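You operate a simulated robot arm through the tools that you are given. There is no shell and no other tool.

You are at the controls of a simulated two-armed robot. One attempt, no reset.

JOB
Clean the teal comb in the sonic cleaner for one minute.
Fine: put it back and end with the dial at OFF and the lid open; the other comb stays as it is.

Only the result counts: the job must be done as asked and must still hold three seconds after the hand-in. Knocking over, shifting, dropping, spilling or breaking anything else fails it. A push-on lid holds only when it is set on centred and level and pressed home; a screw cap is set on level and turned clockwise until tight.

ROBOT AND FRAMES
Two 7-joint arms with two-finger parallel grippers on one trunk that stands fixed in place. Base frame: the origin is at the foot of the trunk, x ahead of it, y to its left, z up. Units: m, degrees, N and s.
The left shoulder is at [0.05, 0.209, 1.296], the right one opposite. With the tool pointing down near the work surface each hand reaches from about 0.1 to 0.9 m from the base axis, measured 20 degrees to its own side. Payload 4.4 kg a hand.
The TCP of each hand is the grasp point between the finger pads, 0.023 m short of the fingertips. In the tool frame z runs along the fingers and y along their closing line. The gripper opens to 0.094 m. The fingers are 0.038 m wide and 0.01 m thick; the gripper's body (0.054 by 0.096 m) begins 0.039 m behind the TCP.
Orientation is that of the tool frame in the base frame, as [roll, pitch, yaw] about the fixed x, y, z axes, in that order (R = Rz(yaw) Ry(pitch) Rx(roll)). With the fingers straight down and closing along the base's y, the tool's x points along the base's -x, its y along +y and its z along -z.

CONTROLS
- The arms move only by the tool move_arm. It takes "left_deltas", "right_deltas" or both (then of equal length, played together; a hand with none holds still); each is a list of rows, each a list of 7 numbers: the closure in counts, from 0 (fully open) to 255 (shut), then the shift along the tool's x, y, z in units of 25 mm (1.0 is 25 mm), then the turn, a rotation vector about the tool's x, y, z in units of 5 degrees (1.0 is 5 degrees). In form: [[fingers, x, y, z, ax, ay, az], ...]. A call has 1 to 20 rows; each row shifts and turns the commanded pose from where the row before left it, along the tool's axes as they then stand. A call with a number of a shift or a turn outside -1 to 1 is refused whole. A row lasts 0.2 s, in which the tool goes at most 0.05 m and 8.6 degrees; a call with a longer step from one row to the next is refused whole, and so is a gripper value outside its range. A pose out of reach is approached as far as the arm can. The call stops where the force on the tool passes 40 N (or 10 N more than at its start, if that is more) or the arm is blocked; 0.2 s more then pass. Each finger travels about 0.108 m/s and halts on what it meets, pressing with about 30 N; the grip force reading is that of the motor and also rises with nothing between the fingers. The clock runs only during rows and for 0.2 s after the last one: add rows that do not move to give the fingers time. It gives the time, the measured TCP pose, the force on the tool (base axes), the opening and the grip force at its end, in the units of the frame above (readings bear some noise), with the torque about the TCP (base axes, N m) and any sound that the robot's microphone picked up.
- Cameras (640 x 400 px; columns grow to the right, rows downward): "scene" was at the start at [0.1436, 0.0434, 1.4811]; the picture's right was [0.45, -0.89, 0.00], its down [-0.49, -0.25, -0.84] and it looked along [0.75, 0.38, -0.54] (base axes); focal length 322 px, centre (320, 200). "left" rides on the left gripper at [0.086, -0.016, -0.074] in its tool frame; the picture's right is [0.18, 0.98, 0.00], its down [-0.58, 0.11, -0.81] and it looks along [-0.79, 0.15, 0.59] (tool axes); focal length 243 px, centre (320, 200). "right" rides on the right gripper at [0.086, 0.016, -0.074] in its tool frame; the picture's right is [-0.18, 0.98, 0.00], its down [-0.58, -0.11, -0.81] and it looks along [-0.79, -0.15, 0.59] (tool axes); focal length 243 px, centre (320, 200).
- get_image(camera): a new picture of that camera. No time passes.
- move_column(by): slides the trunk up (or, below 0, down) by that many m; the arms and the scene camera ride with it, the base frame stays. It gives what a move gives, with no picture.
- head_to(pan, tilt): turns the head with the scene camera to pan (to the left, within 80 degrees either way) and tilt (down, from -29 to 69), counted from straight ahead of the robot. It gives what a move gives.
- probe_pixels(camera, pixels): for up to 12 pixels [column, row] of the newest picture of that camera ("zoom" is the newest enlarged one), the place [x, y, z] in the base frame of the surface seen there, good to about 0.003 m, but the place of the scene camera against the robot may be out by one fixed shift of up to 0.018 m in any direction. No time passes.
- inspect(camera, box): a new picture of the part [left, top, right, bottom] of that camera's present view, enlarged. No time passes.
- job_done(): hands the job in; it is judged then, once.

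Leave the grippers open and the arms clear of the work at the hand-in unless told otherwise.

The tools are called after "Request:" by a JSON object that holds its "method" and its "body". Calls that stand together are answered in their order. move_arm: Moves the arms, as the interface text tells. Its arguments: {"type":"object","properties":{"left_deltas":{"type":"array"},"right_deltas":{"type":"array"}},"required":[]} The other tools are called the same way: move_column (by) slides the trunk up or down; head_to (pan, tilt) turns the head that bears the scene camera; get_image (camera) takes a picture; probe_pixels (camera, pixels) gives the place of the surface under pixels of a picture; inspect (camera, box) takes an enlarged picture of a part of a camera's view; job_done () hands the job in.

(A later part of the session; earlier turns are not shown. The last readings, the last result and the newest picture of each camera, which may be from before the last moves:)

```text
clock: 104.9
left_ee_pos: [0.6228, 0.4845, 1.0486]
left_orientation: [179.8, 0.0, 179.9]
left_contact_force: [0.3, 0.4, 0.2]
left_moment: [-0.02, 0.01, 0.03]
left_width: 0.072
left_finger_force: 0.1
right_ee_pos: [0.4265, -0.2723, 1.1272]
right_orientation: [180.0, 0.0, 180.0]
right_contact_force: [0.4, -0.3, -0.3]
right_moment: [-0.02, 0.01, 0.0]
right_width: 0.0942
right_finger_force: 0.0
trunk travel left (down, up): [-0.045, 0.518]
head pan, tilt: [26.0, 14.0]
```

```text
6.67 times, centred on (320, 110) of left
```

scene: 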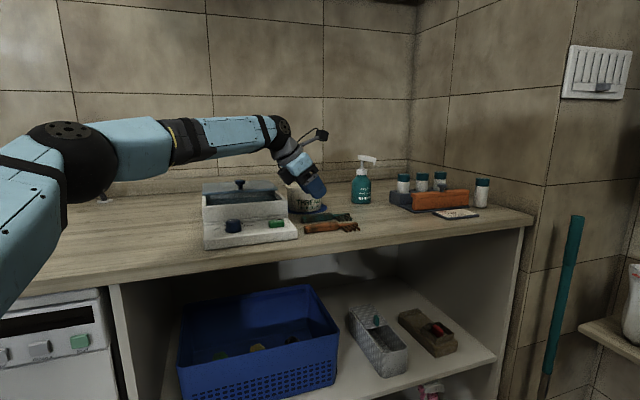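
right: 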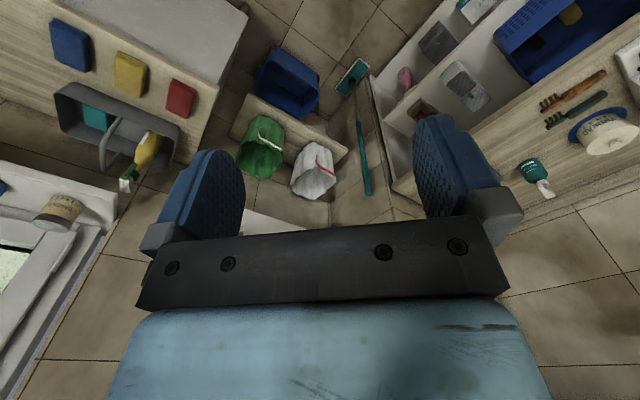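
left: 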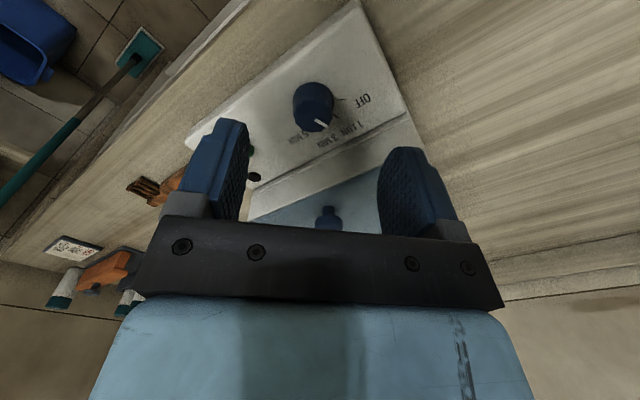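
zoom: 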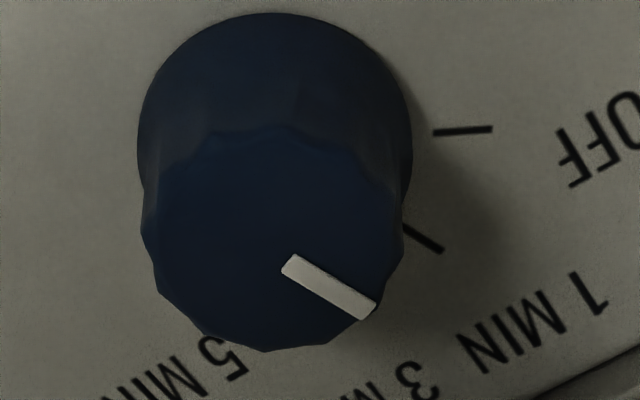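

Now pointer ≈66° and the 1 MIN tick ≈65°: the dial is at 1 MIN. Next I close the fingers and go above START, at about (0.705,0.4195), z≈0.995.

Request:
{"method": "move_arm", "body": {"left_deltas": [[255, 0, 0, -0.4, 0, 0, 0], [255, -0.82, -0.65, 0, 0, 0, 0], [255, -0.82, -0.65, 0, 0, 0, 0], [255, -0.82, -0.65, 0.6, 0, 0, 0], [255, -0.82, -0.65, 0.9, 0, 0, 0], [255, 0, 0, 1, 0, 0, 0]]}}

Request:
{"method": "get_image", "body": {"camera": "left"}}

Request:
{"method": "inspect", "body": {"camera": "scene", "box": [190, 150, 340, 260]}}

```text
clock: 106.3
left_ee_pos: [0.7045, 0.4193, 0.9933]
left_orientation: [-179.9, 0.0, -180.0]
left_contact_force: [-0.2, 0.2, 0.5]
left_moment: [-0.01, -0.02, -0.02]
left_width: 0.0
left_finger_force: 29.9
right_ee_pos: [0.4265, -0.2728, 1.1258]
right_orientation: [-180.0, 0.1, -180.0]
right_contact_force: [0.1, -0.7, -0.1]
right_moment: [-0.04, -0.01, -0.03]
right_width: 0.0941
right_finger_force: 0.0
trunk travel left (down, up): [-0.045, 0.518]
head pan, tilt: [26.0, 14.0]
```

```text
taken
```

left: 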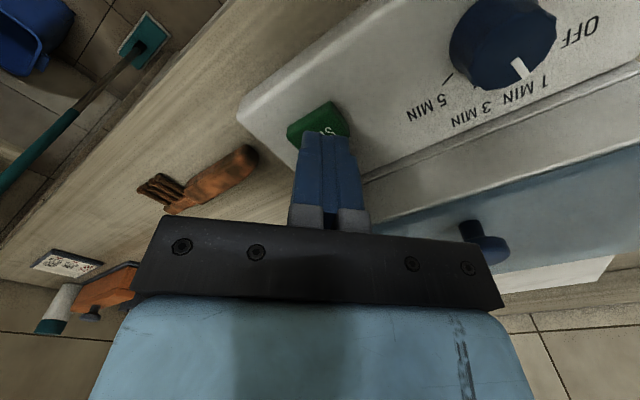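

```text
3.64 times, centred on (265, 205) of scene
```

zoom: 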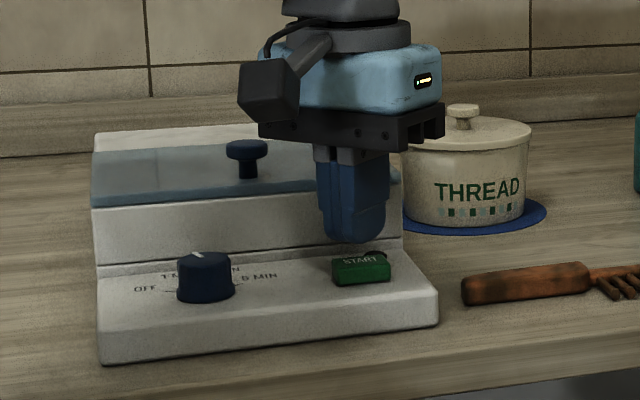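

The closed fingertips are right above START. I lower 11 mm and then press in 2 mm steps.

Request:
{"method": "move_arm", "body": {"left_deltas": [[255, 0, 0, 0.44, 0, 0, 0], [255, 0, 0, 0.08, 0, 0, 0], [255, 0, 0, 0.08, 0, 0, 0], [255, 0, 0, 0.08, 0, 0, 0]]}}

Request:
{"method": "inspect", "body": {"camera": "scene", "box": [190, 150, 340, 260]}}

```text
clock: 107.3
left_ee_pos: [0.7044, 0.4186, 0.978]
left_orientation: [179.9, 0.0, -180.0]
left_contact_force: [-0.3, 0.7, 0.1]
left_moment: [0.01, 0.01, -0.01]
left_width: 0.0001
left_finger_force: 29.9
right_ee_pos: [0.4271, -0.2733, 1.1266]
right_orientation: [180.0, 0.0, -180.0]
right_contact_force: [-0.3, 0.6, 0.8]
right_moment: [-0.02, -0.01, -0.02]
right_width: 0.094
right_finger_force: 0.0
trunk travel left (down, up): [-0.045, 0.518]
head pan, tilt: [26.0, 14.0]
```

```text
3.64 times, centred on (265, 205) of scene
```

zoom: 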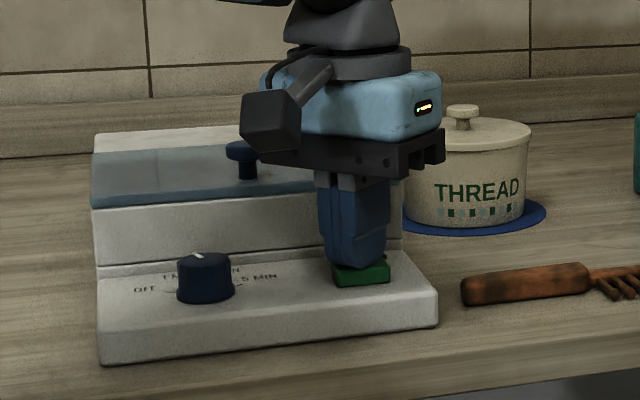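

No force yet at tip height 0.955. I continue pressing in 1.5–2 mm steps.

Request:
{"method": "move_arm", "body": {"left_deltas": [[255, 0, 0, 0.06, 0, 0, 0], [255, 0, 0, 0.06, 0, 0, 0], [255, 0, 0, 0.06, 0, 0, 0]]}}

Request:
{"method": "inspect", "body": {"camera": "scene", "box": [190, 150, 340, 260]}}

```text
clock: 108.1
left_ee_pos: [0.7045, 0.4188, 0.9736]
left_orientation: [179.9, 0.1, -180.0]
left_contact_force: [1.0, 1.8, 4.1]
left_moment: [0.05, 0.0, -0.05]
left_width: 0.0
left_finger_force: 30.5
right_ee_pos: [0.426, -0.2743, 1.1278]
right_orientation: [-179.9, 0.0, -180.0]
right_contact_force: [0.2, 0.5, 0.0]
right_moment: [0.0, 0.01, -0.03]
right_width: 0.094
right_finger_force: 0.0
trunk travel left (down, up): [-0.045, 0.518]
head pan, tilt: [26.0, 14.0]
heard: click
```

```text
3.64 times, centred on (265, 205) of scene
```

zoom: 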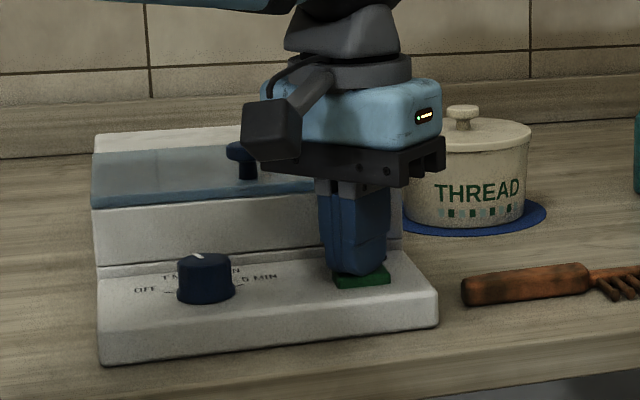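

A "click" was heard and the button went down. I lift off 4 cm and look at the lamp by the START button.

Request:
{"method": "move_arm", "body": {"left_deltas": [[255, 0, 0, -0.8, 0, 0, 0], [255, 0, 0, -1, 0, 0, 0], [255, 0.5, 0, -1, 0, 0, 0], [255, 0.5, 0, -1, 0, 0, 0]]}}

Request:
{"method": "inspect", "body": {"camera": "scene", "box": [190, 150, 340, 260]}}

Request:
{"method": "get_image", "body": {"camera": "left"}}

```text
clock: 109.1
left_ee_pos: [0.681, 0.4188, 1.0693]
left_orientation: [180.0, 0.1, -180.0]
left_contact_force: [0.1, -0.6, 1.0]
left_moment: [0.0, 0.01, 0.0]
left_width: 0.0
left_finger_force: 29.9
right_ee_pos: [0.4277, -0.2744, 1.1274]
right_orientation: [180.0, 0.0, 180.0]
right_contact_force: [0.6, 0.1, -0.5]
right_moment: [0.04, 0.03, -0.01]
right_width: 0.094
right_finger_force: 0.1
trunk travel left (down, up): [-0.045, 0.518]
head pan, tilt: [26.0, 14.0]
```

```text
3.64 times, centred on (265, 205) of scene
```

zoom: 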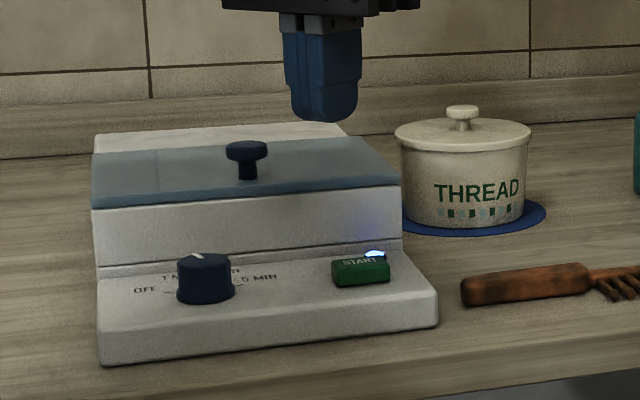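

```text
taken
```

left: 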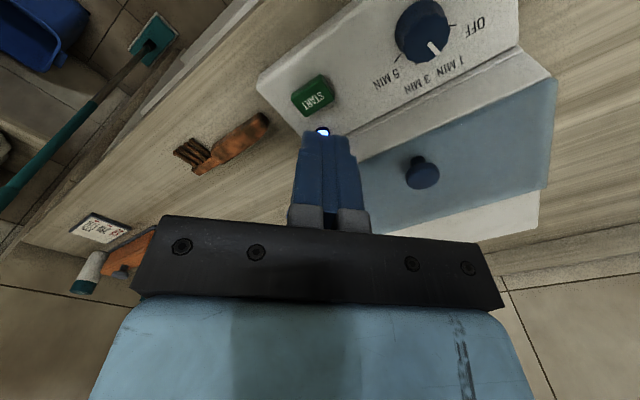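

The lamp is lit: the cleaner is running (started about clock 107.7). While it runs, I move the hand over the dial without touching it, opening the fingers, and wait.

Request:
{"method": "move_arm", "body": {"left_deltas": [[60, 0.459, 0.875, 0.45, 0, 0, 0], [60, 0.459, 0.875, 0.45, 0, 0, 0], [60, 0.459, 0.875, 0.45, 0, 0, 0], [60, 0, 0, 0, 0, 0, 0], [60, 0, 0, 0, 0, 0, 0], [60, 0, 0, 0, 0, 0, 0], [60, 0, 0, 0, 0, 0, 0], [60, 0, 0, 0, 0, 0, 0], [60, 0, 0, 0, 0, 0, 0], [60, 0, 0, 0, 0, 0, 0], [60, 0, 0, 0, 0, 0, 0], [60, 0, 0, 0, 0, 0, 0], [60, 0, 0, 0, 0, 0, 0], [60, 0, 0, 0, 0, 0, 0], [60, 0, 0, 0, 0, 0, 0], [60, 0, 0, 0, 0, 0, 0], [60, 0, 0, 0, 0, 0, 0], [60, 0, 0, 0, 0, 0, 0], [60, 0, 0, 0, 0, 0, 0], [60, 0, 0, 0, 0, 0, 0]]}}

Request:
{"method": "inspect", "body": {"camera": "scene", "box": [190, 150, 340, 260]}}

```text
clock: 113.3
left_ee_pos: [0.6472, 0.4843, 1.0349]
left_orientation: [179.8, 0.0, -180.0]
left_contact_force: [-0.6, -0.5, 0.0]
left_moment: [-0.01, -0.04, 0.0]
left_width: 0.0719
left_finger_force: 0.1
right_ee_pos: [0.4266, -0.2732, 1.1265]
right_orientation: [179.9, 0.0, -180.0]
right_contact_force: [-1.0, -0.4, 0.1]
right_moment: [0.05, 0.02, -0.03]
right_width: 0.0939
right_finger_force: 0.1
trunk travel left (down, up): [-0.045, 0.518]
head pan, tilt: [26.0, 14.0]
```

```text
3.64 times, centred on (265, 205) of scene
```

zoom: 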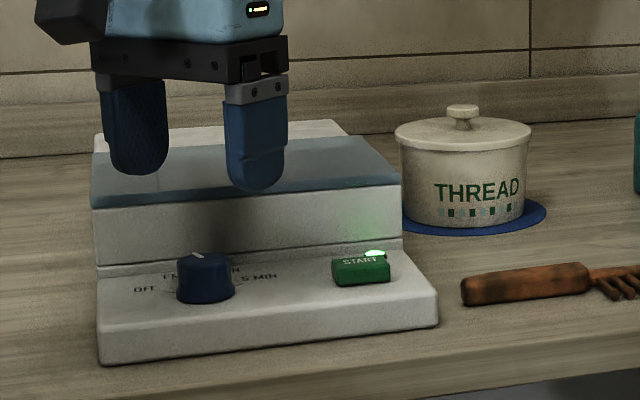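

The lamp has changed from blue to green after about 5 s; no sound was reported. I don't assume it's finished: I keep waiting and watching the lamp.

Request:
{"method": "move_arm", "body": {"left_deltas": [[60, 0, 0, 0, 0, 0, 0], [60, 0, 0, 0, 0, 0, 0], [60, 0, 0, 0, 0, 0, 0], [60, 0, 0, 0, 0, 0, 0], [60, 0, 0, 0, 0, 0, 0], [60, 0, 0, 0, 0, 0, 0], [60, 0, 0, 0, 0, 0, 0], [60, 0, 0, 0, 0, 0, 0], [60, 0, 0, 0, 0, 0, 0], [60, 0, 0, 0, 0, 0, 0], [60, 0, 0, 0, 0, 0, 0], [60, 0, 0, 0, 0, 0, 0], [60, 0, 0, 0, 0, 0, 0], [60, 0, 0, 0, 0, 0, 0], [60, 0, 0, 0, 0, 0, 0], [60, 0, 0, 0, 0, 0, 0], [60, 0, 0, 0, 0, 0, 0], [60, 0, 0, 0, 0, 0, 0], [60, 0, 0, 0, 0, 0, 0], [60, 0, 0, 0, 0, 0, 0]]}}

Request:
{"method": "inspect", "body": {"camera": "scene", "box": [190, 150, 340, 260]}}

```text
clock: 117.5
left_ee_pos: [0.6477, 0.4852, 1.0347]
left_orientation: [179.9, 0.0, -179.9]
left_contact_force: [0.4, 0.3, -0.4]
left_moment: [-0.02, 0.01, 0.01]
left_width: 0.0719
left_finger_force: 0.1
right_ee_pos: [0.4264, -0.2731, 1.1266]
right_orientation: [-179.9, 0.1, 180.0]
right_contact_force: [0.6, -0.7, -0.5]
right_moment: [0.03, 0.01, -0.01]
right_width: 0.094
right_finger_force: 0.0
trunk travel left (down, up): [-0.045, 0.518]
head pan, tilt: [26.0, 14.0]
```

```text
3.64 times, centred on (265, 205) of scene
```

zoom: 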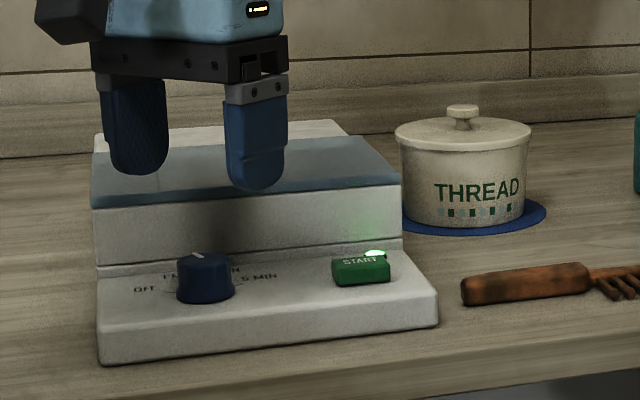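

Still green. I'll wait out the full minute to be sure, checking the lamp now and then.

Request:
{"method": "move_arm", "body": {"left_deltas": [[60, 0, 0, 0, 0, 0, 0], [60, 0, 0, 0, 0, 0, 0], [60, 0, 0, 0, 0, 0, 0], [60, 0, 0, 0, 0, 0, 0], [60, 0, 0, 0, 0, 0, 0], [60, 0, 0, 0, 0, 0, 0], [60, 0, 0, 0, 0, 0, 0], [60, 0, 0, 0, 0, 0, 0], [60, 0, 0, 0, 0, 0, 0], [60, 0, 0, 0, 0, 0, 0], [60, 0, 0, 0, 0, 0, 0], [60, 0, 0, 0, 0, 0, 0], [60, 0, 0, 0, 0, 0, 0], [60, 0, 0, 0, 0, 0, 0], [60, 0, 0, 0, 0, 0, 0], [60, 0, 0, 0, 0, 0, 0], [60, 0, 0, 0, 0, 0, 0], [60, 0, 0, 0, 0, 0, 0], [60, 0, 0, 0, 0, 0, 0], [60, 0, 0, 0, 0, 0, 0]]}}

Request:
{"method": "move_arm", "body": {"left_deltas": [[60, 0, 0, 0, 0, 0, 0], [60, 0, 0, 0, 0, 0, 0], [60, 0, 0, 0, 0, 0, 0], [60, 0, 0, 0, 0, 0, 0], [60, 0, 0, 0, 0, 0, 0], [60, 0, 0, 0, 0, 0, 0], [60, 0, 0, 0, 0, 0, 0], [60, 0, 0, 0, 0, 0, 0], [60, 0, 0, 0, 0, 0, 0], [60, 0, 0, 0, 0, 0, 0], [60, 0, 0, 0, 0, 0, 0], [60, 0, 0, 0, 0, 0, 0], [60, 0, 0, 0, 0, 0, 0], [60, 0, 0, 0, 0, 0, 0], [60, 0, 0, 0, 0, 0, 0], [60, 0, 0, 0, 0, 0, 0], [60, 0, 0, 0, 0, 0, 0], [60, 0, 0, 0, 0, 0, 0], [60, 0, 0, 0, 0, 0, 0], [60, 0, 0, 0, 0, 0, 0]]}}

Request:
{"method": "move_arm", "body": {"left_deltas": [[60, 0, 0, 0, 0, 0, 0], [60, 0, 0, 0, 0, 0, 0], [60, 0, 0, 0, 0, 0, 0], [60, 0, 0, 0, 0, 0, 0], [60, 0, 0, 0, 0, 0, 0], [60, 0, 0, 0, 0, 0, 0], [60, 0, 0, 0, 0, 0, 0], [60, 0, 0, 0, 0, 0, 0], [60, 0, 0, 0, 0, 0, 0], [60, 0, 0, 0, 0, 0, 0], [60, 0, 0, 0, 0, 0, 0], [60, 0, 0, 0, 0, 0, 0], [60, 0, 0, 0, 0, 0, 0], [60, 0, 0, 0, 0, 0, 0], [60, 0, 0, 0, 0, 0, 0], [60, 0, 0, 0, 0, 0, 0], [60, 0, 0, 0, 0, 0, 0], [60, 0, 0, 0, 0, 0, 0], [60, 0, 0, 0, 0, 0, 0], [60, 0, 0, 0, 0, 0, 0]]}}

Request:
{"method": "inspect", "body": {"camera": "scene", "box": [190, 150, 340, 260]}}

```text
clock: 121.7
left_ee_pos: [0.6469, 0.485, 1.0361]
left_orientation: [179.9, 0.0, 180.0]
left_contact_force: [-0.5, 0.0, -0.8]
left_moment: [-0.01, 0.03, -0.01]
left_width: 0.0722
left_finger_force: 0.0
right_ee_pos: [0.4271, -0.2726, 1.1262]
right_orientation: [180.0, -0.1, -179.9]
right_contact_force: [-0.1, 1.3, 0.0]
right_moment: [-0.01, -0.03, 0.0]
right_width: 0.0941
right_finger_force: 0.1
trunk travel left (down, up): [-0.045, 0.518]
head pan, tilt: [26.0, 14.0]
```

```text
clock: 125.9
left_ee_pos: [0.6463, 0.4845, 1.0344]
left_orientation: [180.0, 0.0, -179.9]
left_contact_force: [-0.1, -0.9, 0.6]
left_moment: [-0.02, 0.01, -0.01]
left_width: 0.0719
left_finger_force: 0.1
right_ee_pos: [0.4265, -0.2742, 1.1269]
right_orientation: [179.9, 0.1, 179.9]
right_contact_force: [0.8, -0.2, 0.7]
right_moment: [0.01, 0.03, -0.03]
right_width: 0.0942
right_finger_force: 0.0
trunk travel left (down, up): [-0.045, 0.518]
head pan, tilt: [26.0, 14.0]
```

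```text
clock: 130.1
left_ee_pos: [0.6468, 0.4836, 1.0336]
left_orientation: [179.9, -0.1, -179.9]
left_contact_force: [-0.1, -0.3, 0.6]
left_moment: [0.03, 0.01, -0.03]
left_width: 0.0721
left_finger_force: 0.0
right_ee_pos: [0.4273, -0.2735, 1.1266]
right_orientation: [-179.9, 0.0, 180.0]
right_contact_force: [-0.2, -1.0, 0.8]
right_moment: [-0.03, -0.01, 0.03]
right_width: 0.0941
right_finger_force: 0.1
trunk travel left (down, up): [-0.045, 0.518]
head pan, tilt: [26.0, 14.0]
```

```text
3.64 times, centred on (265, 205) of scene
```

zoom: 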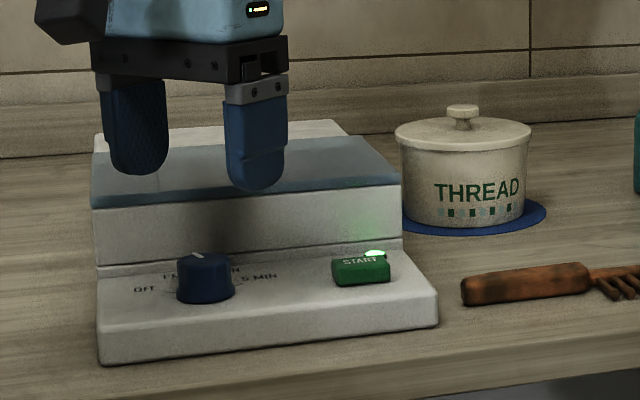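

Still green at 130 s on the clock (22 s since START). I keep waiting.

Request:
{"method": "move_arm", "body": {"left_deltas": [[60, 0, 0, 0, 0, 0, 0], [60, 0, 0, 0, 0, 0, 0], [60, 0, 0, 0, 0, 0, 0], [60, 0, 0, 0, 0, 0, 0], [60, 0, 0, 0, 0, 0, 0], [60, 0, 0, 0, 0, 0, 0], [60, 0, 0, 0, 0, 0, 0], [60, 0, 0, 0, 0, 0, 0], [60, 0, 0, 0, 0, 0, 0], [60, 0, 0, 0, 0, 0, 0], [60, 0, 0, 0, 0, 0, 0], [60, 0, 0, 0, 0, 0, 0], [60, 0, 0, 0, 0, 0, 0], [60, 0, 0, 0, 0, 0, 0], [60, 0, 0, 0, 0, 0, 0], [60, 0, 0, 0, 0, 0, 0], [60, 0, 0, 0, 0, 0, 0], [60, 0, 0, 0, 0, 0, 0], [60, 0, 0, 0, 0, 0, 0], [60, 0, 0, 0, 0, 0, 0]]}}

Request:
{"method": "move_arm", "body": {"left_deltas": [[60, 0, 0, 0, 0, 0, 0], [60, 0, 0, 0, 0, 0, 0], [60, 0, 0, 0, 0, 0, 0], [60, 0, 0, 0, 0, 0, 0], [60, 0, 0, 0, 0, 0, 0], [60, 0, 0, 0, 0, 0, 0], [60, 0, 0, 0, 0, 0, 0], [60, 0, 0, 0, 0, 0, 0], [60, 0, 0, 0, 0, 0, 0], [60, 0, 0, 0, 0, 0, 0], [60, 0, 0, 0, 0, 0, 0], [60, 0, 0, 0, 0, 0, 0], [60, 0, 0, 0, 0, 0, 0], [60, 0, 0, 0, 0, 0, 0], [60, 0, 0, 0, 0, 0, 0], [60, 0, 0, 0, 0, 0, 0], [60, 0, 0, 0, 0, 0, 0], [60, 0, 0, 0, 0, 0, 0], [60, 0, 0, 0, 0, 0, 0], [60, 0, 0, 0, 0, 0, 0]]}}

Request:
{"method": "move_arm", "body": {"left_deltas": [[60, 0, 0, 0, 0, 0, 0], [60, 0, 0, 0, 0, 0, 0], [60, 0, 0, 0, 0, 0, 0], [60, 0, 0, 0, 0, 0, 0], [60, 0, 0, 0, 0, 0, 0], [60, 0, 0, 0, 0, 0, 0], [60, 0, 0, 0, 0, 0, 0], [60, 0, 0, 0, 0, 0, 0], [60, 0, 0, 0, 0, 0, 0], [60, 0, 0, 0, 0, 0, 0], [60, 0, 0, 0, 0, 0, 0], [60, 0, 0, 0, 0, 0, 0], [60, 0, 0, 0, 0, 0, 0], [60, 0, 0, 0, 0, 0, 0], [60, 0, 0, 0, 0, 0, 0], [60, 0, 0, 0, 0, 0, 0], [60, 0, 0, 0, 0, 0, 0], [60, 0, 0, 0, 0, 0, 0], [60, 0, 0, 0, 0, 0, 0], [60, 0, 0, 0, 0, 0, 0]]}}

Request:
{"method": "move_arm", "body": {"left_deltas": [[60, 0, 0, 0, 0, 0, 0], [60, 0, 0, 0, 0, 0, 0], [60, 0, 0, 0, 0, 0, 0], [60, 0, 0, 0, 0, 0, 0], [60, 0, 0, 0, 0, 0, 0], [60, 0, 0, 0, 0, 0, 0], [60, 0, 0, 0, 0, 0, 0], [60, 0, 0, 0, 0, 0, 0], [60, 0, 0, 0, 0, 0, 0], [60, 0, 0, 0, 0, 0, 0], [60, 0, 0, 0, 0, 0, 0], [60, 0, 0, 0, 0, 0, 0], [60, 0, 0, 0, 0, 0, 0], [60, 0, 0, 0, 0, 0, 0], [60, 0, 0, 0, 0, 0, 0], [60, 0, 0, 0, 0, 0, 0], [60, 0, 0, 0, 0, 0, 0], [60, 0, 0, 0, 0, 0, 0], [60, 0, 0, 0, 0, 0, 0], [60, 0, 0, 0, 0, 0, 0]]}}

Request:
{"method": "inspect", "body": {"camera": "scene", "box": [190, 150, 340, 260]}}

```text
clock: 134.3
left_ee_pos: [0.6472, 0.4831, 1.0353]
left_orientation: [179.9, 0.0, 180.0]
left_contact_force: [0.3, -0.6, 0.1]
left_moment: [0.02, -0.02, 0.03]
left_width: 0.0717
left_finger_force: 0.0
right_ee_pos: [0.4273, -0.2733, 1.1266]
right_orientation: [180.0, -0.1, 180.0]
right_contact_force: [-0.1, 0.1, 0.3]
right_moment: [0.0, 0.03, 0.01]
right_width: 0.0941
right_finger_force: 0.1
trunk travel left (down, up): [-0.045, 0.518]
head pan, tilt: [26.0, 14.0]
```

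```text
clock: 138.5
left_ee_pos: [0.6465, 0.4845, 1.0356]
left_orientation: [180.0, 0.0, 180.0]
left_contact_force: [0.3, 0.0, 0.1]
left_moment: [0.0, -0.01, -0.01]
left_width: 0.072
left_finger_force: 0.0
right_ee_pos: [0.4269, -0.273, 1.1268]
right_orientation: [-180.0, 0.0, -180.0]
right_contact_force: [0.0, -0.1, 0.8]
right_moment: [0.05, -0.03, -0.02]
right_width: 0.0944
right_finger_force: 0.0
trunk travel left (down, up): [-0.045, 0.518]
head pan, tilt: [26.0, 14.0]
```

```text
clock: 142.7
left_ee_pos: [0.646, 0.4847, 1.0353]
left_orientation: [179.9, 0.0, -180.0]
left_contact_force: [-0.4, 0.4, 0.2]
left_moment: [-0.01, 0.01, 0.01]
left_width: 0.0721
left_finger_force: 0.1
right_ee_pos: [0.4271, -0.2731, 1.1263]
right_orientation: [-180.0, 0.0, -179.9]
right_contact_force: [-0.6, -0.3, -0.8]
right_moment: [0.03, 0.0, 0.0]
right_width: 0.0941
right_finger_force: 0.1
trunk travel left (down, up): [-0.045, 0.518]
head pan, tilt: [26.0, 14.0]
```

```text
clock: 146.9
left_ee_pos: [0.6477, 0.4847, 1.0348]
left_orientation: [179.8, 0.0, -180.0]
left_contact_force: [0.8, -0.4, 0.8]
left_moment: [0.02, 0.0, -0.03]
left_width: 0.072
left_finger_force: 0.1
right_ee_pos: [0.4271, -0.2733, 1.1265]
right_orientation: [-180.0, 0.1, 179.9]
right_contact_force: [-0.2, -0.5, -0.4]
right_moment: [0.01, 0.0, -0.02]
right_width: 0.0939
right_finger_force: 0.0
trunk travel left (down, up): [-0.045, 0.518]
head pan, tilt: [26.0, 14.0]
```

```text
3.64 times, centred on (265, 205) of scene
```

zoom: 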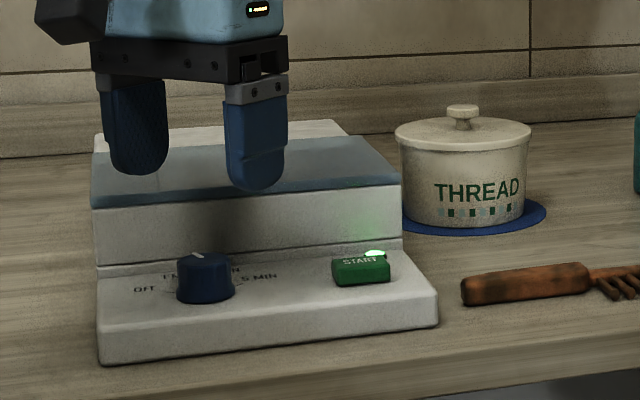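

Still green at 147 (39 s since START). I wait on until well past the full minute.

Request:
{"method": "move_arm", "body": {"left_deltas": [[60, 0, 0, 0, 0, 0, 0], [60, 0, 0, 0, 0, 0, 0], [60, 0, 0, 0, 0, 0, 0], [60, 0, 0, 0, 0, 0, 0], [60, 0, 0, 0, 0, 0, 0], [60, 0, 0, 0, 0, 0, 0], [60, 0, 0, 0, 0, 0, 0], [60, 0, 0, 0, 0, 0, 0], [60, 0, 0, 0, 0, 0, 0], [60, 0, 0, 0, 0, 0, 0], [60, 0, 0, 0, 0, 0, 0], [60, 0, 0, 0, 0, 0, 0], [60, 0, 0, 0, 0, 0, 0], [60, 0, 0, 0, 0, 0, 0], [60, 0, 0, 0, 0, 0, 0], [60, 0, 0, 0, 0, 0, 0], [60, 0, 0, 0, 0, 0, 0], [60, 0, 0, 0, 0, 0, 0], [60, 0, 0, 0, 0, 0, 0], [60, 0, 0, 0, 0, 0, 0]]}}

Request:
{"method": "move_arm", "body": {"left_deltas": [[60, 0, 0, 0, 0, 0, 0], [60, 0, 0, 0, 0, 0, 0], [60, 0, 0, 0, 0, 0, 0], [60, 0, 0, 0, 0, 0, 0], [60, 0, 0, 0, 0, 0, 0], [60, 0, 0, 0, 0, 0, 0], [60, 0, 0, 0, 0, 0, 0], [60, 0, 0, 0, 0, 0, 0], [60, 0, 0, 0, 0, 0, 0], [60, 0, 0, 0, 0, 0, 0], [60, 0, 0, 0, 0, 0, 0], [60, 0, 0, 0, 0, 0, 0], [60, 0, 0, 0, 0, 0, 0], [60, 0, 0, 0, 0, 0, 0], [60, 0, 0, 0, 0, 0, 0], [60, 0, 0, 0, 0, 0, 0], [60, 0, 0, 0, 0, 0, 0], [60, 0, 0, 0, 0, 0, 0], [60, 0, 0, 0, 0, 0, 0], [60, 0, 0, 0, 0, 0, 0]]}}

Request:
{"method": "move_arm", "body": {"left_deltas": [[60, 0, 0, 0, 0, 0, 0], [60, 0, 0, 0, 0, 0, 0], [60, 0, 0, 0, 0, 0, 0], [60, 0, 0, 0, 0, 0, 0], [60, 0, 0, 0, 0, 0, 0], [60, 0, 0, 0, 0, 0, 0], [60, 0, 0, 0, 0, 0, 0], [60, 0, 0, 0, 0, 0, 0], [60, 0, 0, 0, 0, 0, 0], [60, 0, 0, 0, 0, 0, 0], [60, 0, 0, 0, 0, 0, 0], [60, 0, 0, 0, 0, 0, 0], [60, 0, 0, 0, 0, 0, 0], [60, 0, 0, 0, 0, 0, 0], [60, 0, 0, 0, 0, 0, 0], [60, 0, 0, 0, 0, 0, 0], [60, 0, 0, 0, 0, 0, 0], [60, 0, 0, 0, 0, 0, 0], [60, 0, 0, 0, 0, 0, 0], [60, 0, 0, 0, 0, 0, 0]]}}

Request:
{"method": "move_arm", "body": {"left_deltas": [[60, 0, 0, 0, 0, 0, 0], [60, 0, 0, 0, 0, 0, 0], [60, 0, 0, 0, 0, 0, 0], [60, 0, 0, 0, 0, 0, 0], [60, 0, 0, 0, 0, 0, 0], [60, 0, 0, 0, 0, 0, 0], [60, 0, 0, 0, 0, 0, 0], [60, 0, 0, 0, 0, 0, 0], [60, 0, 0, 0, 0, 0, 0], [60, 0, 0, 0, 0, 0, 0], [60, 0, 0, 0, 0, 0, 0], [60, 0, 0, 0, 0, 0, 0], [60, 0, 0, 0, 0, 0, 0], [60, 0, 0, 0, 0, 0, 0], [60, 0, 0, 0, 0, 0, 0], [60, 0, 0, 0, 0, 0, 0], [60, 0, 0, 0, 0, 0, 0], [60, 0, 0, 0, 0, 0, 0], [60, 0, 0, 0, 0, 0, 0], [60, 0, 0, 0, 0, 0, 0]]}}

Request:
{"method": "move_arm", "body": {"left_deltas": [[60, 0, 0, 0, 0, 0, 0], [60, 0, 0, 0, 0, 0, 0], [60, 0, 0, 0, 0, 0, 0], [60, 0, 0, 0, 0, 0, 0], [60, 0, 0, 0, 0, 0, 0], [60, 0, 0, 0, 0, 0, 0], [60, 0, 0, 0, 0, 0, 0], [60, 0, 0, 0, 0, 0, 0], [60, 0, 0, 0, 0, 0, 0], [60, 0, 0, 0, 0, 0, 0], [60, 0, 0, 0, 0, 0, 0], [60, 0, 0, 0, 0, 0, 0], [60, 0, 0, 0, 0, 0, 0], [60, 0, 0, 0, 0, 0, 0], [60, 0, 0, 0, 0, 0, 0], [60, 0, 0, 0, 0, 0, 0], [60, 0, 0, 0, 0, 0, 0], [60, 0, 0, 0, 0, 0, 0], [60, 0, 0, 0, 0, 0, 0], [60, 0, 0, 0, 0, 0, 0]]}}

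Request:
{"method": "move_arm", "body": {"left_deltas": [[60, 0, 0, 0, 0, 0, 0], [60, 0, 0, 0, 0, 0, 0], [60, 0, 0, 0, 0, 0, 0], [60, 0, 0, 0, 0, 0, 0], [60, 0, 0, 0, 0, 0, 0], [60, 0, 0, 0, 0, 0, 0], [60, 0, 0, 0, 0, 0, 0], [60, 0, 0, 0, 0, 0, 0], [60, 0, 0, 0, 0, 0, 0], [60, 0, 0, 0, 0, 0, 0], [60, 0, 0, 0, 0, 0, 0], [60, 0, 0, 0, 0, 0, 0], [60, 0, 0, 0, 0, 0, 0], [60, 0, 0, 0, 0, 0, 0], [60, 0, 0, 0, 0, 0, 0], [60, 0, 0, 0, 0, 0, 0], [60, 0, 0, 0, 0, 0, 0], [60, 0, 0, 0, 0, 0, 0], [60, 0, 0, 0, 0, 0, 0], [60, 0, 0, 0, 0, 0, 0]]}}

Request:
{"method": "inspect", "body": {"camera": "scene", "box": [190, 150, 340, 260]}}

```text
clock: 151.1
left_ee_pos: [0.648, 0.4849, 1.0342]
left_orientation: [179.9, 0.0, 180.0]
left_contact_force: [-0.3, -0.6, -0.2]
left_moment: [-0.02, 0.0, -0.02]
left_width: 0.072
left_finger_force: 0.1
right_ee_pos: [0.4264, -0.2742, 1.1263]
right_orientation: [-180.0, 0.0, -180.0]
right_contact_force: [0.1, 0.2, 0.1]
right_moment: [0.0, -0.01, 0.0]
right_width: 0.094
right_finger_force: 0.0
trunk travel left (down, up): [-0.045, 0.518]
head pan, tilt: [26.0, 14.0]
```

```text
clock: 155.3
left_ee_pos: [0.6476, 0.4832, 1.035]
left_orientation: [179.9, 0.0, 180.0]
left_contact_force: [0.0, 0.1, 0.3]
left_moment: [0.01, 0.02, -0.01]
left_width: 0.0719
left_finger_force: 0.2
right_ee_pos: [0.4274, -0.2733, 1.1269]
right_orientation: [180.0, 0.0, 179.9]
right_contact_force: [0.8, 0.0, -0.1]
right_moment: [0.01, 0.0, -0.02]
right_width: 0.0941
right_finger_force: 0.0
trunk travel left (down, up): [-0.045, 0.518]
head pan, tilt: [26.0, 14.0]
```

```text
clock: 159.5
left_ee_pos: [0.6479, 0.4846, 1.0348]
left_orientation: [179.9, 0.0, -180.0]
left_contact_force: [0.3, -0.4, -0.2]
left_moment: [0.01, 0.01, 0.02]
left_width: 0.0719
left_finger_force: 0.1
right_ee_pos: [0.428, -0.2735, 1.1267]
right_orientation: [179.9, 0.1, -180.0]
right_contact_force: [-0.9, -0.2, 0.2]
right_moment: [-0.01, 0.0, -0.02]
right_width: 0.0939
right_finger_force: 0.0
trunk travel left (down, up): [-0.045, 0.518]
head pan, tilt: [26.0, 14.0]
```

```text
clock: 163.7
left_ee_pos: [0.6471, 0.4839, 1.0347]
left_orientation: [179.8, 0.0, 179.9]
left_contact_force: [-0.2, 0.0, -0.4]
left_moment: [-0.04, 0.01, 0.0]
left_width: 0.0719
left_finger_force: 0.0
right_ee_pos: [0.4274, -0.2735, 1.1266]
right_orientation: [180.0, -0.1, -180.0]
right_contact_force: [0.4, -0.1, 0.3]
right_moment: [0.0, 0.01, 0.03]
right_width: 0.0939
right_finger_force: 0.2
trunk travel left (down, up): [-0.045, 0.518]
head pan, tilt: [26.0, 14.0]
```

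```text
clock: 167.9
left_ee_pos: [0.6483, 0.483, 1.0344]
left_orientation: [180.0, 0.1, 180.0]
left_contact_force: [0.0, 0.3, 0.5]
left_moment: [0.04, -0.03, -0.02]
left_width: 0.0718
left_finger_force: 0.0
right_ee_pos: [0.4277, -0.2743, 1.126]
right_orientation: [-180.0, -0.1, -179.9]
right_contact_force: [0.0, -1.1, 1.0]
right_moment: [0.0, -0.03, 0.01]
right_width: 0.0941
right_finger_force: 0.1
trunk travel left (down, up): [-0.045, 0.518]
head pan, tilt: [26.0, 14.0]
```

```text
clock: 172.1
left_ee_pos: [0.6469, 0.4839, 1.0353]
left_orientation: [179.9, 0.0, -180.0]
left_contact_force: [-0.3, 0.3, 0.2]
left_moment: [-0.01, 0.04, 0.02]
left_width: 0.0719
left_finger_force: 0.1
right_ee_pos: [0.426, -0.2729, 1.1257]
right_orientation: [179.9, 0.0, 179.9]
right_contact_force: [0.9, -0.3, 0.5]
right_moment: [0.02, -0.05, 0.0]
right_width: 0.0941
right_finger_force: 0.0
trunk travel left (down, up): [-0.045, 0.518]
head pan, tilt: [26.0, 14.0]
```

```text
3.64 times, centred on (265, 205) of scene
```

zoom: 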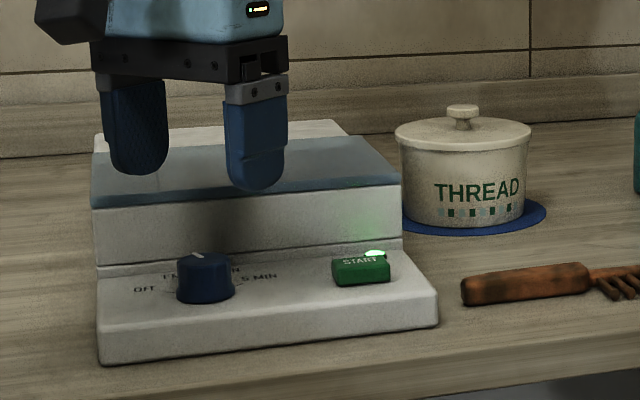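

Clock 172: more than 64 s since START, and the lamp has stayed steady green, so the cycle (blue) is finished. Now I set the dial back: lower on it, grip, and turn counter-clockwise about 41°.

Request:
{"method": "move_arm", "body": {"left_deltas": [[60, 0, 0, 0.82, 0, 0, 0], [60, 0, 0, 0.82, 0, 0, 0], [60, 0, 0, 0.82, 0, 0, 0], [60, 0, 0, 0, 0, 0, 0], [255, 0, 0, 0, 0, 0, 0], [255, 0, 0, 0, 0, 0, 0], [255, 0, 0, 0, 0, 0, 0], [255, 0, 0, 0, 0, 0, -0.82], [255, 0, 0, 0, 0, 0, -0.82], [255, 0, 0, 0, 0, 0, -0.82], [255, 0, 0, 0, 0, 0, -0.82], [255, 0, 0, 0, 0, 0, -0.82], [255, 0, 0, 0, 0, 0, -0.82], [255, 0, 0, 0, 0, 0, -0.82], [255, 0, 0, 0, 0, 0, -0.82], [255, 0, 0, 0, 0, 0, -0.82], [255, 0, 0, 0, 0, 0, -0.82], [255, 0, 0, 0, 0, 0, 0]]}}

Request:
{"method": "get_image", "body": {"camera": "left"}}

```text
clock: 175.9
left_ee_pos: [0.647, 0.4845, 0.9728]
left_orientation: [179.9, 0.1, -139.0]
left_contact_force: [-10.2, -24.2, -20.2]
left_moment: [-0.47, -0.05, -0.08]
left_width: 0.0291
left_finger_force: 44.9
right_ee_pos: [0.427, -0.2741, 1.1261]
right_orientation: [179.9, 0.0, -180.0]
right_contact_force: [-0.1, -0.1, -0.2]
right_moment: [-0.01, 0.03, 0.0]
right_width: 0.094
right_finger_force: 0.2
trunk travel left (down, up): [-0.045, 0.518]
head pan, tilt: [26.0, 14.0]
```

```text
taken
```

left: 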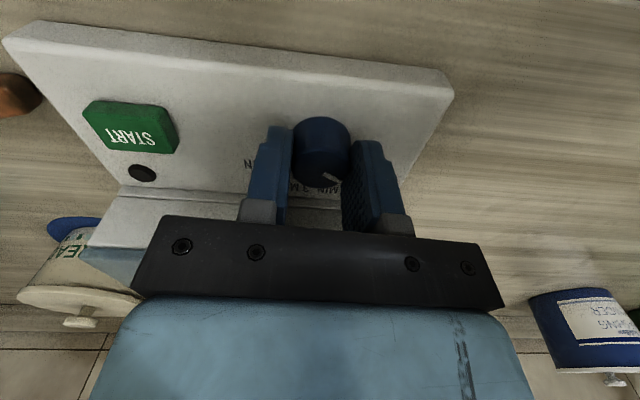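

The lamp is off now. Side force rose to about 26 N from the slight off-centre turning, so I release now, lift, and check both the pointer and that the cleaner has not moved.

Request:
{"method": "move_arm", "body": {"left_deltas": [[60, 0, 0, 0, 0, 0, 0], [60, 0, 0, 0, 0, 0, 0], [60, 0, 0, -1, 0, 0, 0], [60, 0.4, 0, -1, 0, 0, 0], [60, 0.6, 0, -1, 0, 0, 0]]}}

Request:
{"method": "get_image", "body": {"camera": "left"}}

Request:
{"method": "inspect", "body": {"camera": "left", "box": [270, 70, 370, 150]}}

Request:
{"method": "inspect", "body": {"camera": "scene", "box": [190, 150, 340, 260]}}

```text
clock: 177.1
left_ee_pos: [0.6289, 0.467, 1.0501]
left_orientation: [180.0, 0.1, -139.0]
left_contact_force: [0.4, -0.1, 0.3]
left_moment: [0.03, 0.0, -0.04]
left_width: 0.0718
left_finger_force: 0.0
right_ee_pos: [0.4264, -0.2736, 1.1259]
right_orientation: [-180.0, 0.1, -180.0]
right_contact_force: [-0.1, -0.1, -0.3]
right_moment: [-0.01, 0.03, 0.01]
right_width: 0.094
right_finger_force: 0.1
trunk travel left (down, up): [-0.045, 0.518]
head pan, tilt: [26.0, 14.0]
```

```text
taken
```

left: 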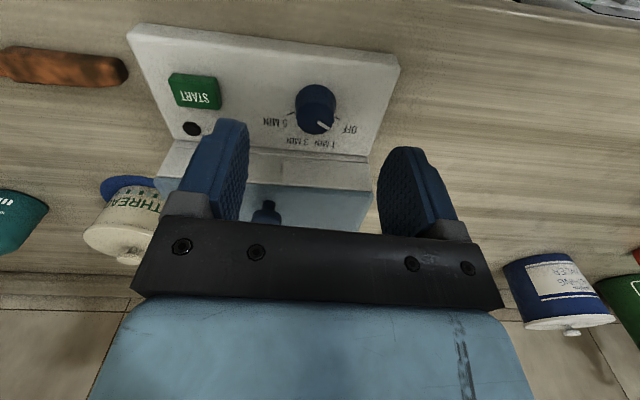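

```text
5.00 times, centred on (320, 110) of left
```

zoom: 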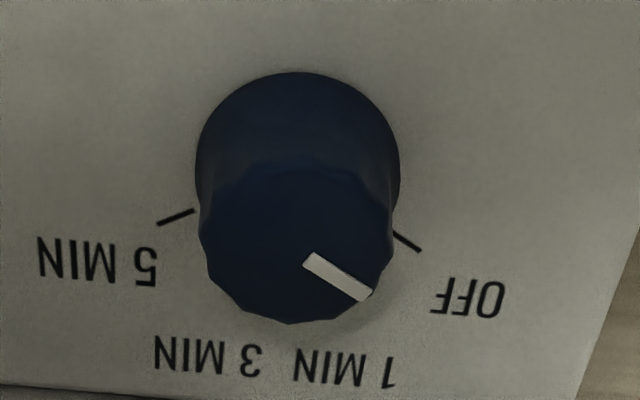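

```text
3.64 times, centred on (265, 205) of scene
```

zoom: 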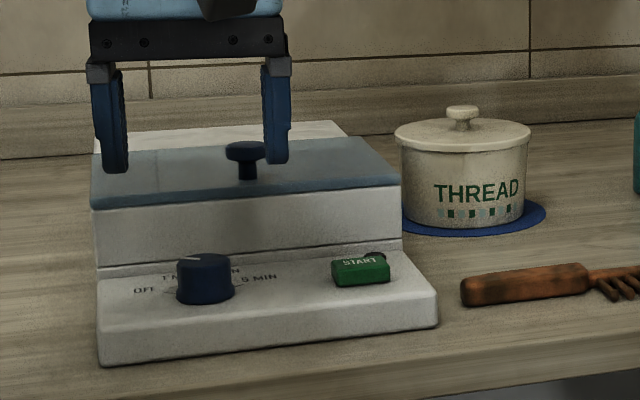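

The pointer (107.5°) is parallel to the OFF tick (107.6°): the dial is at OFF, and the cleaner has not moved. Now the lid: I raise, lean the hand 25° as before and go above the knob at (0.721,0.510).

Request:
{"method": "move_arm", "body": {"left_deltas": [[120, 0, 0, -0.6, 0, 0, -0.3], [120, 0, 0, -0.6, 0, 0, -0.3], [120, 0, 0, 0, 0, -1, 0], [120, 0, 0, 0, 0, -1, 0], [120, 0, 0, 0, 0, -1, 0], [120, 0, 0, 0, 0, -1, 0], [120, 0, 0, 0, 0, -1, 0], [120, -0.835, -0.33, 0.5, 0, 0, 0], [120, -0.835, -0.33, 0.5, 0, 0, 0], [120, -0.835, -0.33, 0.5, 0, 0, 0], [120, -0.835, -0.33, 0.5, 0, 0, 0], [120, 0, 0, 0, 0, 0, 0]]}}

Request:
{"method": "get_image", "body": {"camera": "left"}}

Request:
{"method": "inspect", "body": {"camera": "scene", "box": [190, 130, 340, 260]}}

```text
clock: 179.7
left_ee_pos: [0.7209, 0.5139, 1.07]
left_orientation: [180.0, 25.1, -136.0]
left_contact_force: [-0.5, -1.0, 0.4]
left_moment: [0.0, 0.0, -0.03]
left_width: 0.0498
left_finger_force: 0.1
right_ee_pos: [0.427, -0.2742, 1.1263]
right_orientation: [180.0, 0.0, -180.0]
right_contact_force: [0.5, 0.2, -0.9]
right_moment: [-0.02, -0.04, -0.02]
right_width: 0.0941
right_finger_force: 0.1
trunk travel left (down, up): [-0.045, 0.518]
head pan, tilt: [26.0, 14.0]
```

```text
taken
```

left: 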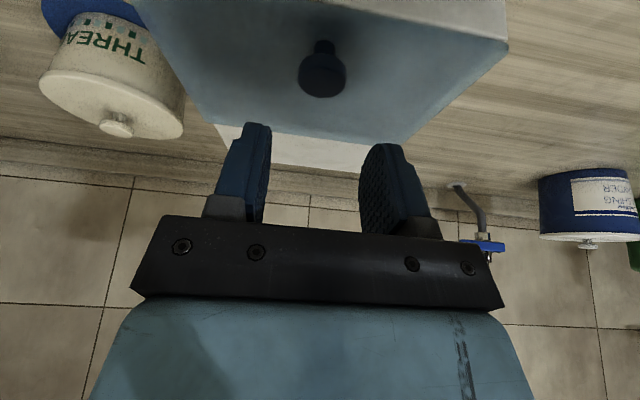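

```text
3.08 times, centred on (265, 195) of scene
```

zoom: 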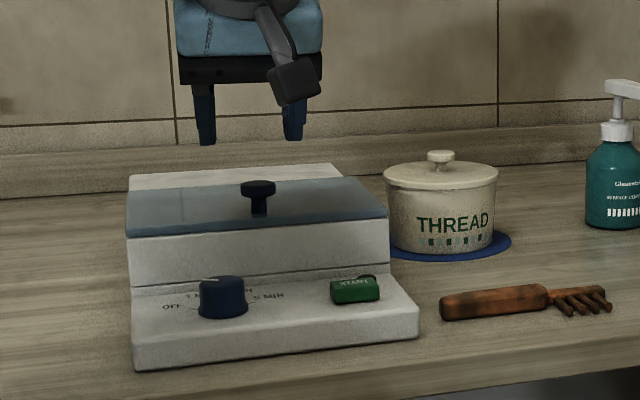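

The knob shows between the fingers as before; I correct 3 mm towards +r and 2 mm forward, lower to z≈1.0265 and grip.

Request:
{"method": "move_arm", "body": {"left_deltas": [[120, 0.07, -0.12, -0.034, 0, 0, 0], [120, 0.368, 0, 0.789, 0, 0, 0], [120, 0.368, 0, 0.789, 0, 0, 0], [120, 0, 0, 0, 0, 0, 0], [255, 0, 0, 0, 0, 0, 0], [255, 0, 0, 0, 0, 0, 0], [255, 0, 0, 0, 0, 0, 0]]}}

Request:
{"method": "get_image", "body": {"camera": "left"}}

```text
clock: 181.3
left_ee_pos: [0.7216, 0.5088, 1.0253]
left_orientation: [179.8, 25.1, -136.0]
left_contact_force: [5.0, -3.5, 1.2]
left_moment: [0.27, -0.57, -0.1]
left_width: 0.0255
left_finger_force: 45.2
right_ee_pos: [0.4272, -0.2742, 1.1257]
right_orientation: [180.0, 0.0, -179.9]
right_contact_force: [-0.9, -0.3, 0.3]
right_moment: [-0.03, 0.0, 0.0]
right_width: 0.0936
right_finger_force: 0.0
trunk travel left (down, up): [-0.045, 0.518]
head pan, tilt: [26.0, 14.0]
```

```text
taken
```

left: 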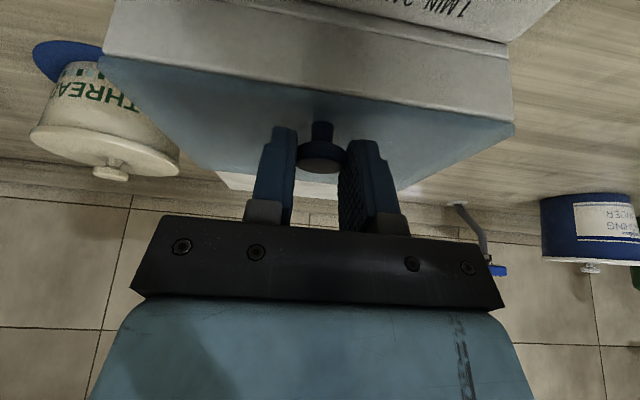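

The knob is gripped. I push the lid back about 10.5 cm first, then check.

Request:
{"method": "move_arm", "body": {"left_deltas": [[255, -0.3, 0, 0.14, 0, 0, 0], [255, -0.6, 0, 0.28, 0, 0, 0], [255, -0.6, 0, 0.28, 0, 0, 0], [255, -0.6, 0, 0.28, 0, 0, 0], [255, -0.6, 0, 0.28, 0, 0, 0], [255, -0.6, 0, 0.28, 0, 0, 0], [255, -0.5, 0, 0.233, 0, 0, 0], [255, 0, 0, 0, 0, 0, 0]]}}

Request:
{"method": "inspect", "body": {"camera": "scene", "box": [180, 110, 370, 260]}}

Request:
{"method": "get_image", "body": {"camera": "left"}}

```text
clock: 183.1
left_ee_pos: [0.7955, 0.5843, 1.0264]
left_orientation: [-180.0, 25.1, -136.0]
left_contact_force: [-4.8, 4.2, 7.2]
left_moment: [-0.43, 0.49, 0.11]
left_width: 0.0254
left_finger_force: 44.2
right_ee_pos: [0.425, -0.2725, 1.1265]
right_orientation: [-180.0, 0.2, -180.0]
right_contact_force: [-0.2, -0.4, -0.1]
right_moment: [0.0, -0.03, 0.01]
right_width: 0.0937
right_finger_force: 0.0
trunk travel left (down, up): [-0.045, 0.518]
head pan, tilt: [26.0, 14.0]
```

```text
2.67 times, centred on (275, 185) of scene
```

zoom: 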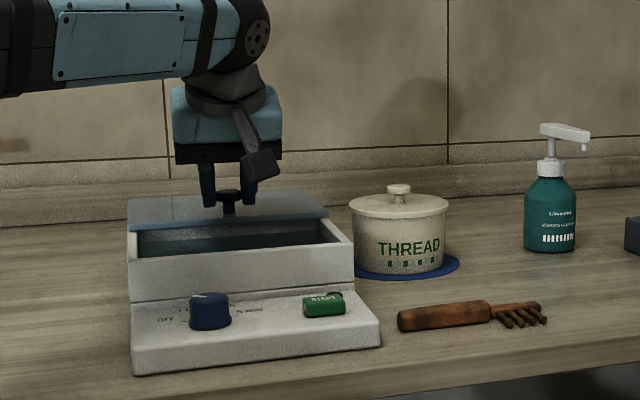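

```text
taken
```

left: 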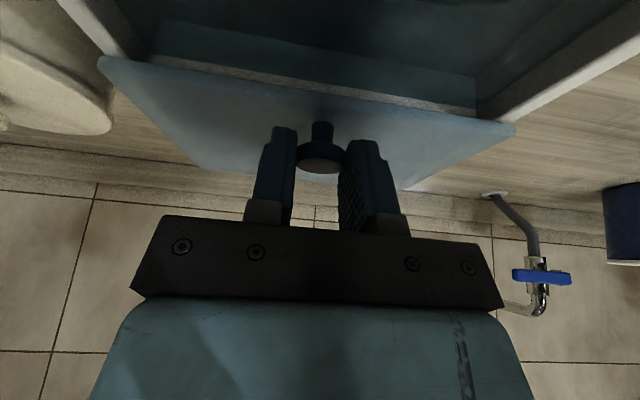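

About 7 mm remain to the original open position. Two more 3.5 mm steps.

Request:
{"method": "move_arm", "body": {"left_deltas": [[255, -0.127, 0.03, 0.059, 0, 0, 0], [255, -0.127, 0, 0.059, 0, 0, 0], [255, 0, 0, 0, 0, 0, 0]]}}

Request:
{"method": "inspect", "body": {"camera": "scene", "box": [180, 110, 370, 260]}}

```text
clock: 183.9
left_ee_pos: [0.8011, 0.5885, 1.0258]
left_orientation: [-180.0, 25.2, -135.9]
left_contact_force: [-3.9, 3.8, 6.4]
left_moment: [0.05, 0.11, -0.01]
left_width: 0.0251
left_finger_force: 44.9
right_ee_pos: [0.4263, -0.2743, 1.1271]
right_orientation: [180.0, 0.1, -180.0]
right_contact_force: [0.7, 0.7, 0.7]
right_moment: [-0.02, 0.0, 0.0]
right_width: 0.094
right_finger_force: 0.0
trunk travel left (down, up): [-0.045, 0.518]
head pan, tilt: [26.0, 14.0]
```

```text
2.67 times, centred on (275, 185) of scene
```

zoom: 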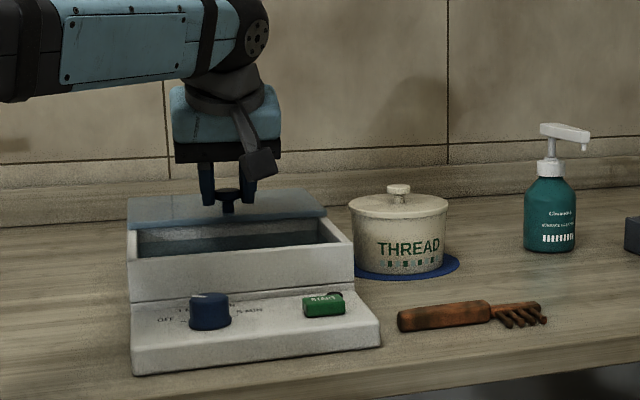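

The knob is back exactly at the original open position (0.801,0.5885). I release it, lift a little, and draw back with the lid left open.

Request:
{"method": "move_arm", "body": {"left_deltas": [[120, 0, 0, 0, 0, 0, 0], [120, 0, 0, 0, 0, 0, 0], [120, -0.296, 0, -0.634, 0, 0, 0], [120, -0.296, 0, -0.634, 0, 0, 0], [120, 0.695, 0, -0.876, 0, 0, 0], [120, 0.695, 0, -0.876, 0, 0, 0], [120, 0.695, 0, -0.876, 0, 0, 0], [120, 0.695, 0, -0.876, 0, 0, 0], [120, 0, 0, 0, 0, 1, 0], [120, 0, 0, 0, 0, 1, 0], [120, 0, 0, 0, 0, 1, 0], [120, 0, 0, 0, 0, 1, 0], [120, 0, 0, 0, 0, 1, 0]]}}

Request:
{"method": "get_image", "body": {"camera": "left"}}

Request:
{"method": "inspect", "body": {"camera": "scene", "box": [180, 130, 370, 260]}}

```text
clock: 186.7
left_ee_pos: [0.7289, 0.5183, 1.1085]
left_orientation: [180.0, -0.1, -136.2]
left_contact_force: [-0.7, -0.8, -0.2]
left_moment: [-0.01, 0.0, 0.03]
left_width: 0.0496
left_finger_force: 0.1
right_ee_pos: [0.4276, -0.2738, 1.1264]
right_orientation: [-180.0, -0.1, -179.9]
right_contact_force: [0.2, 0.5, 0.2]
right_moment: [-0.02, 0.0, 0.0]
right_width: 0.0939
right_finger_force: 0.0
trunk travel left (down, up): [-0.045, 0.518]
head pan, tilt: [26.0, 14.0]
```

```text
taken
```

left: 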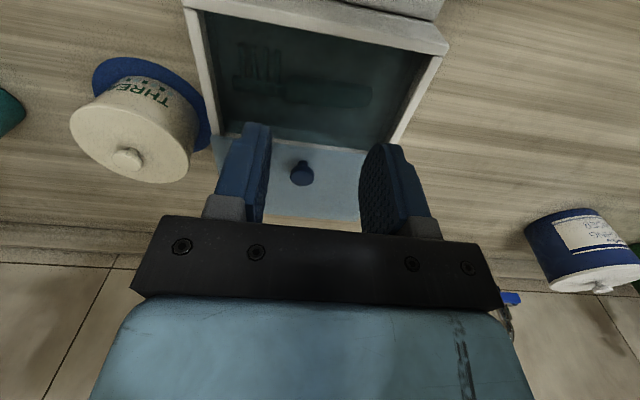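

```text
3.08 times, centred on (275, 195) of scene
```

zoom: 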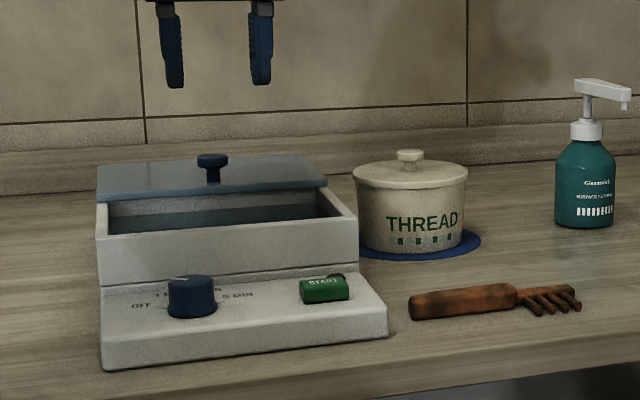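

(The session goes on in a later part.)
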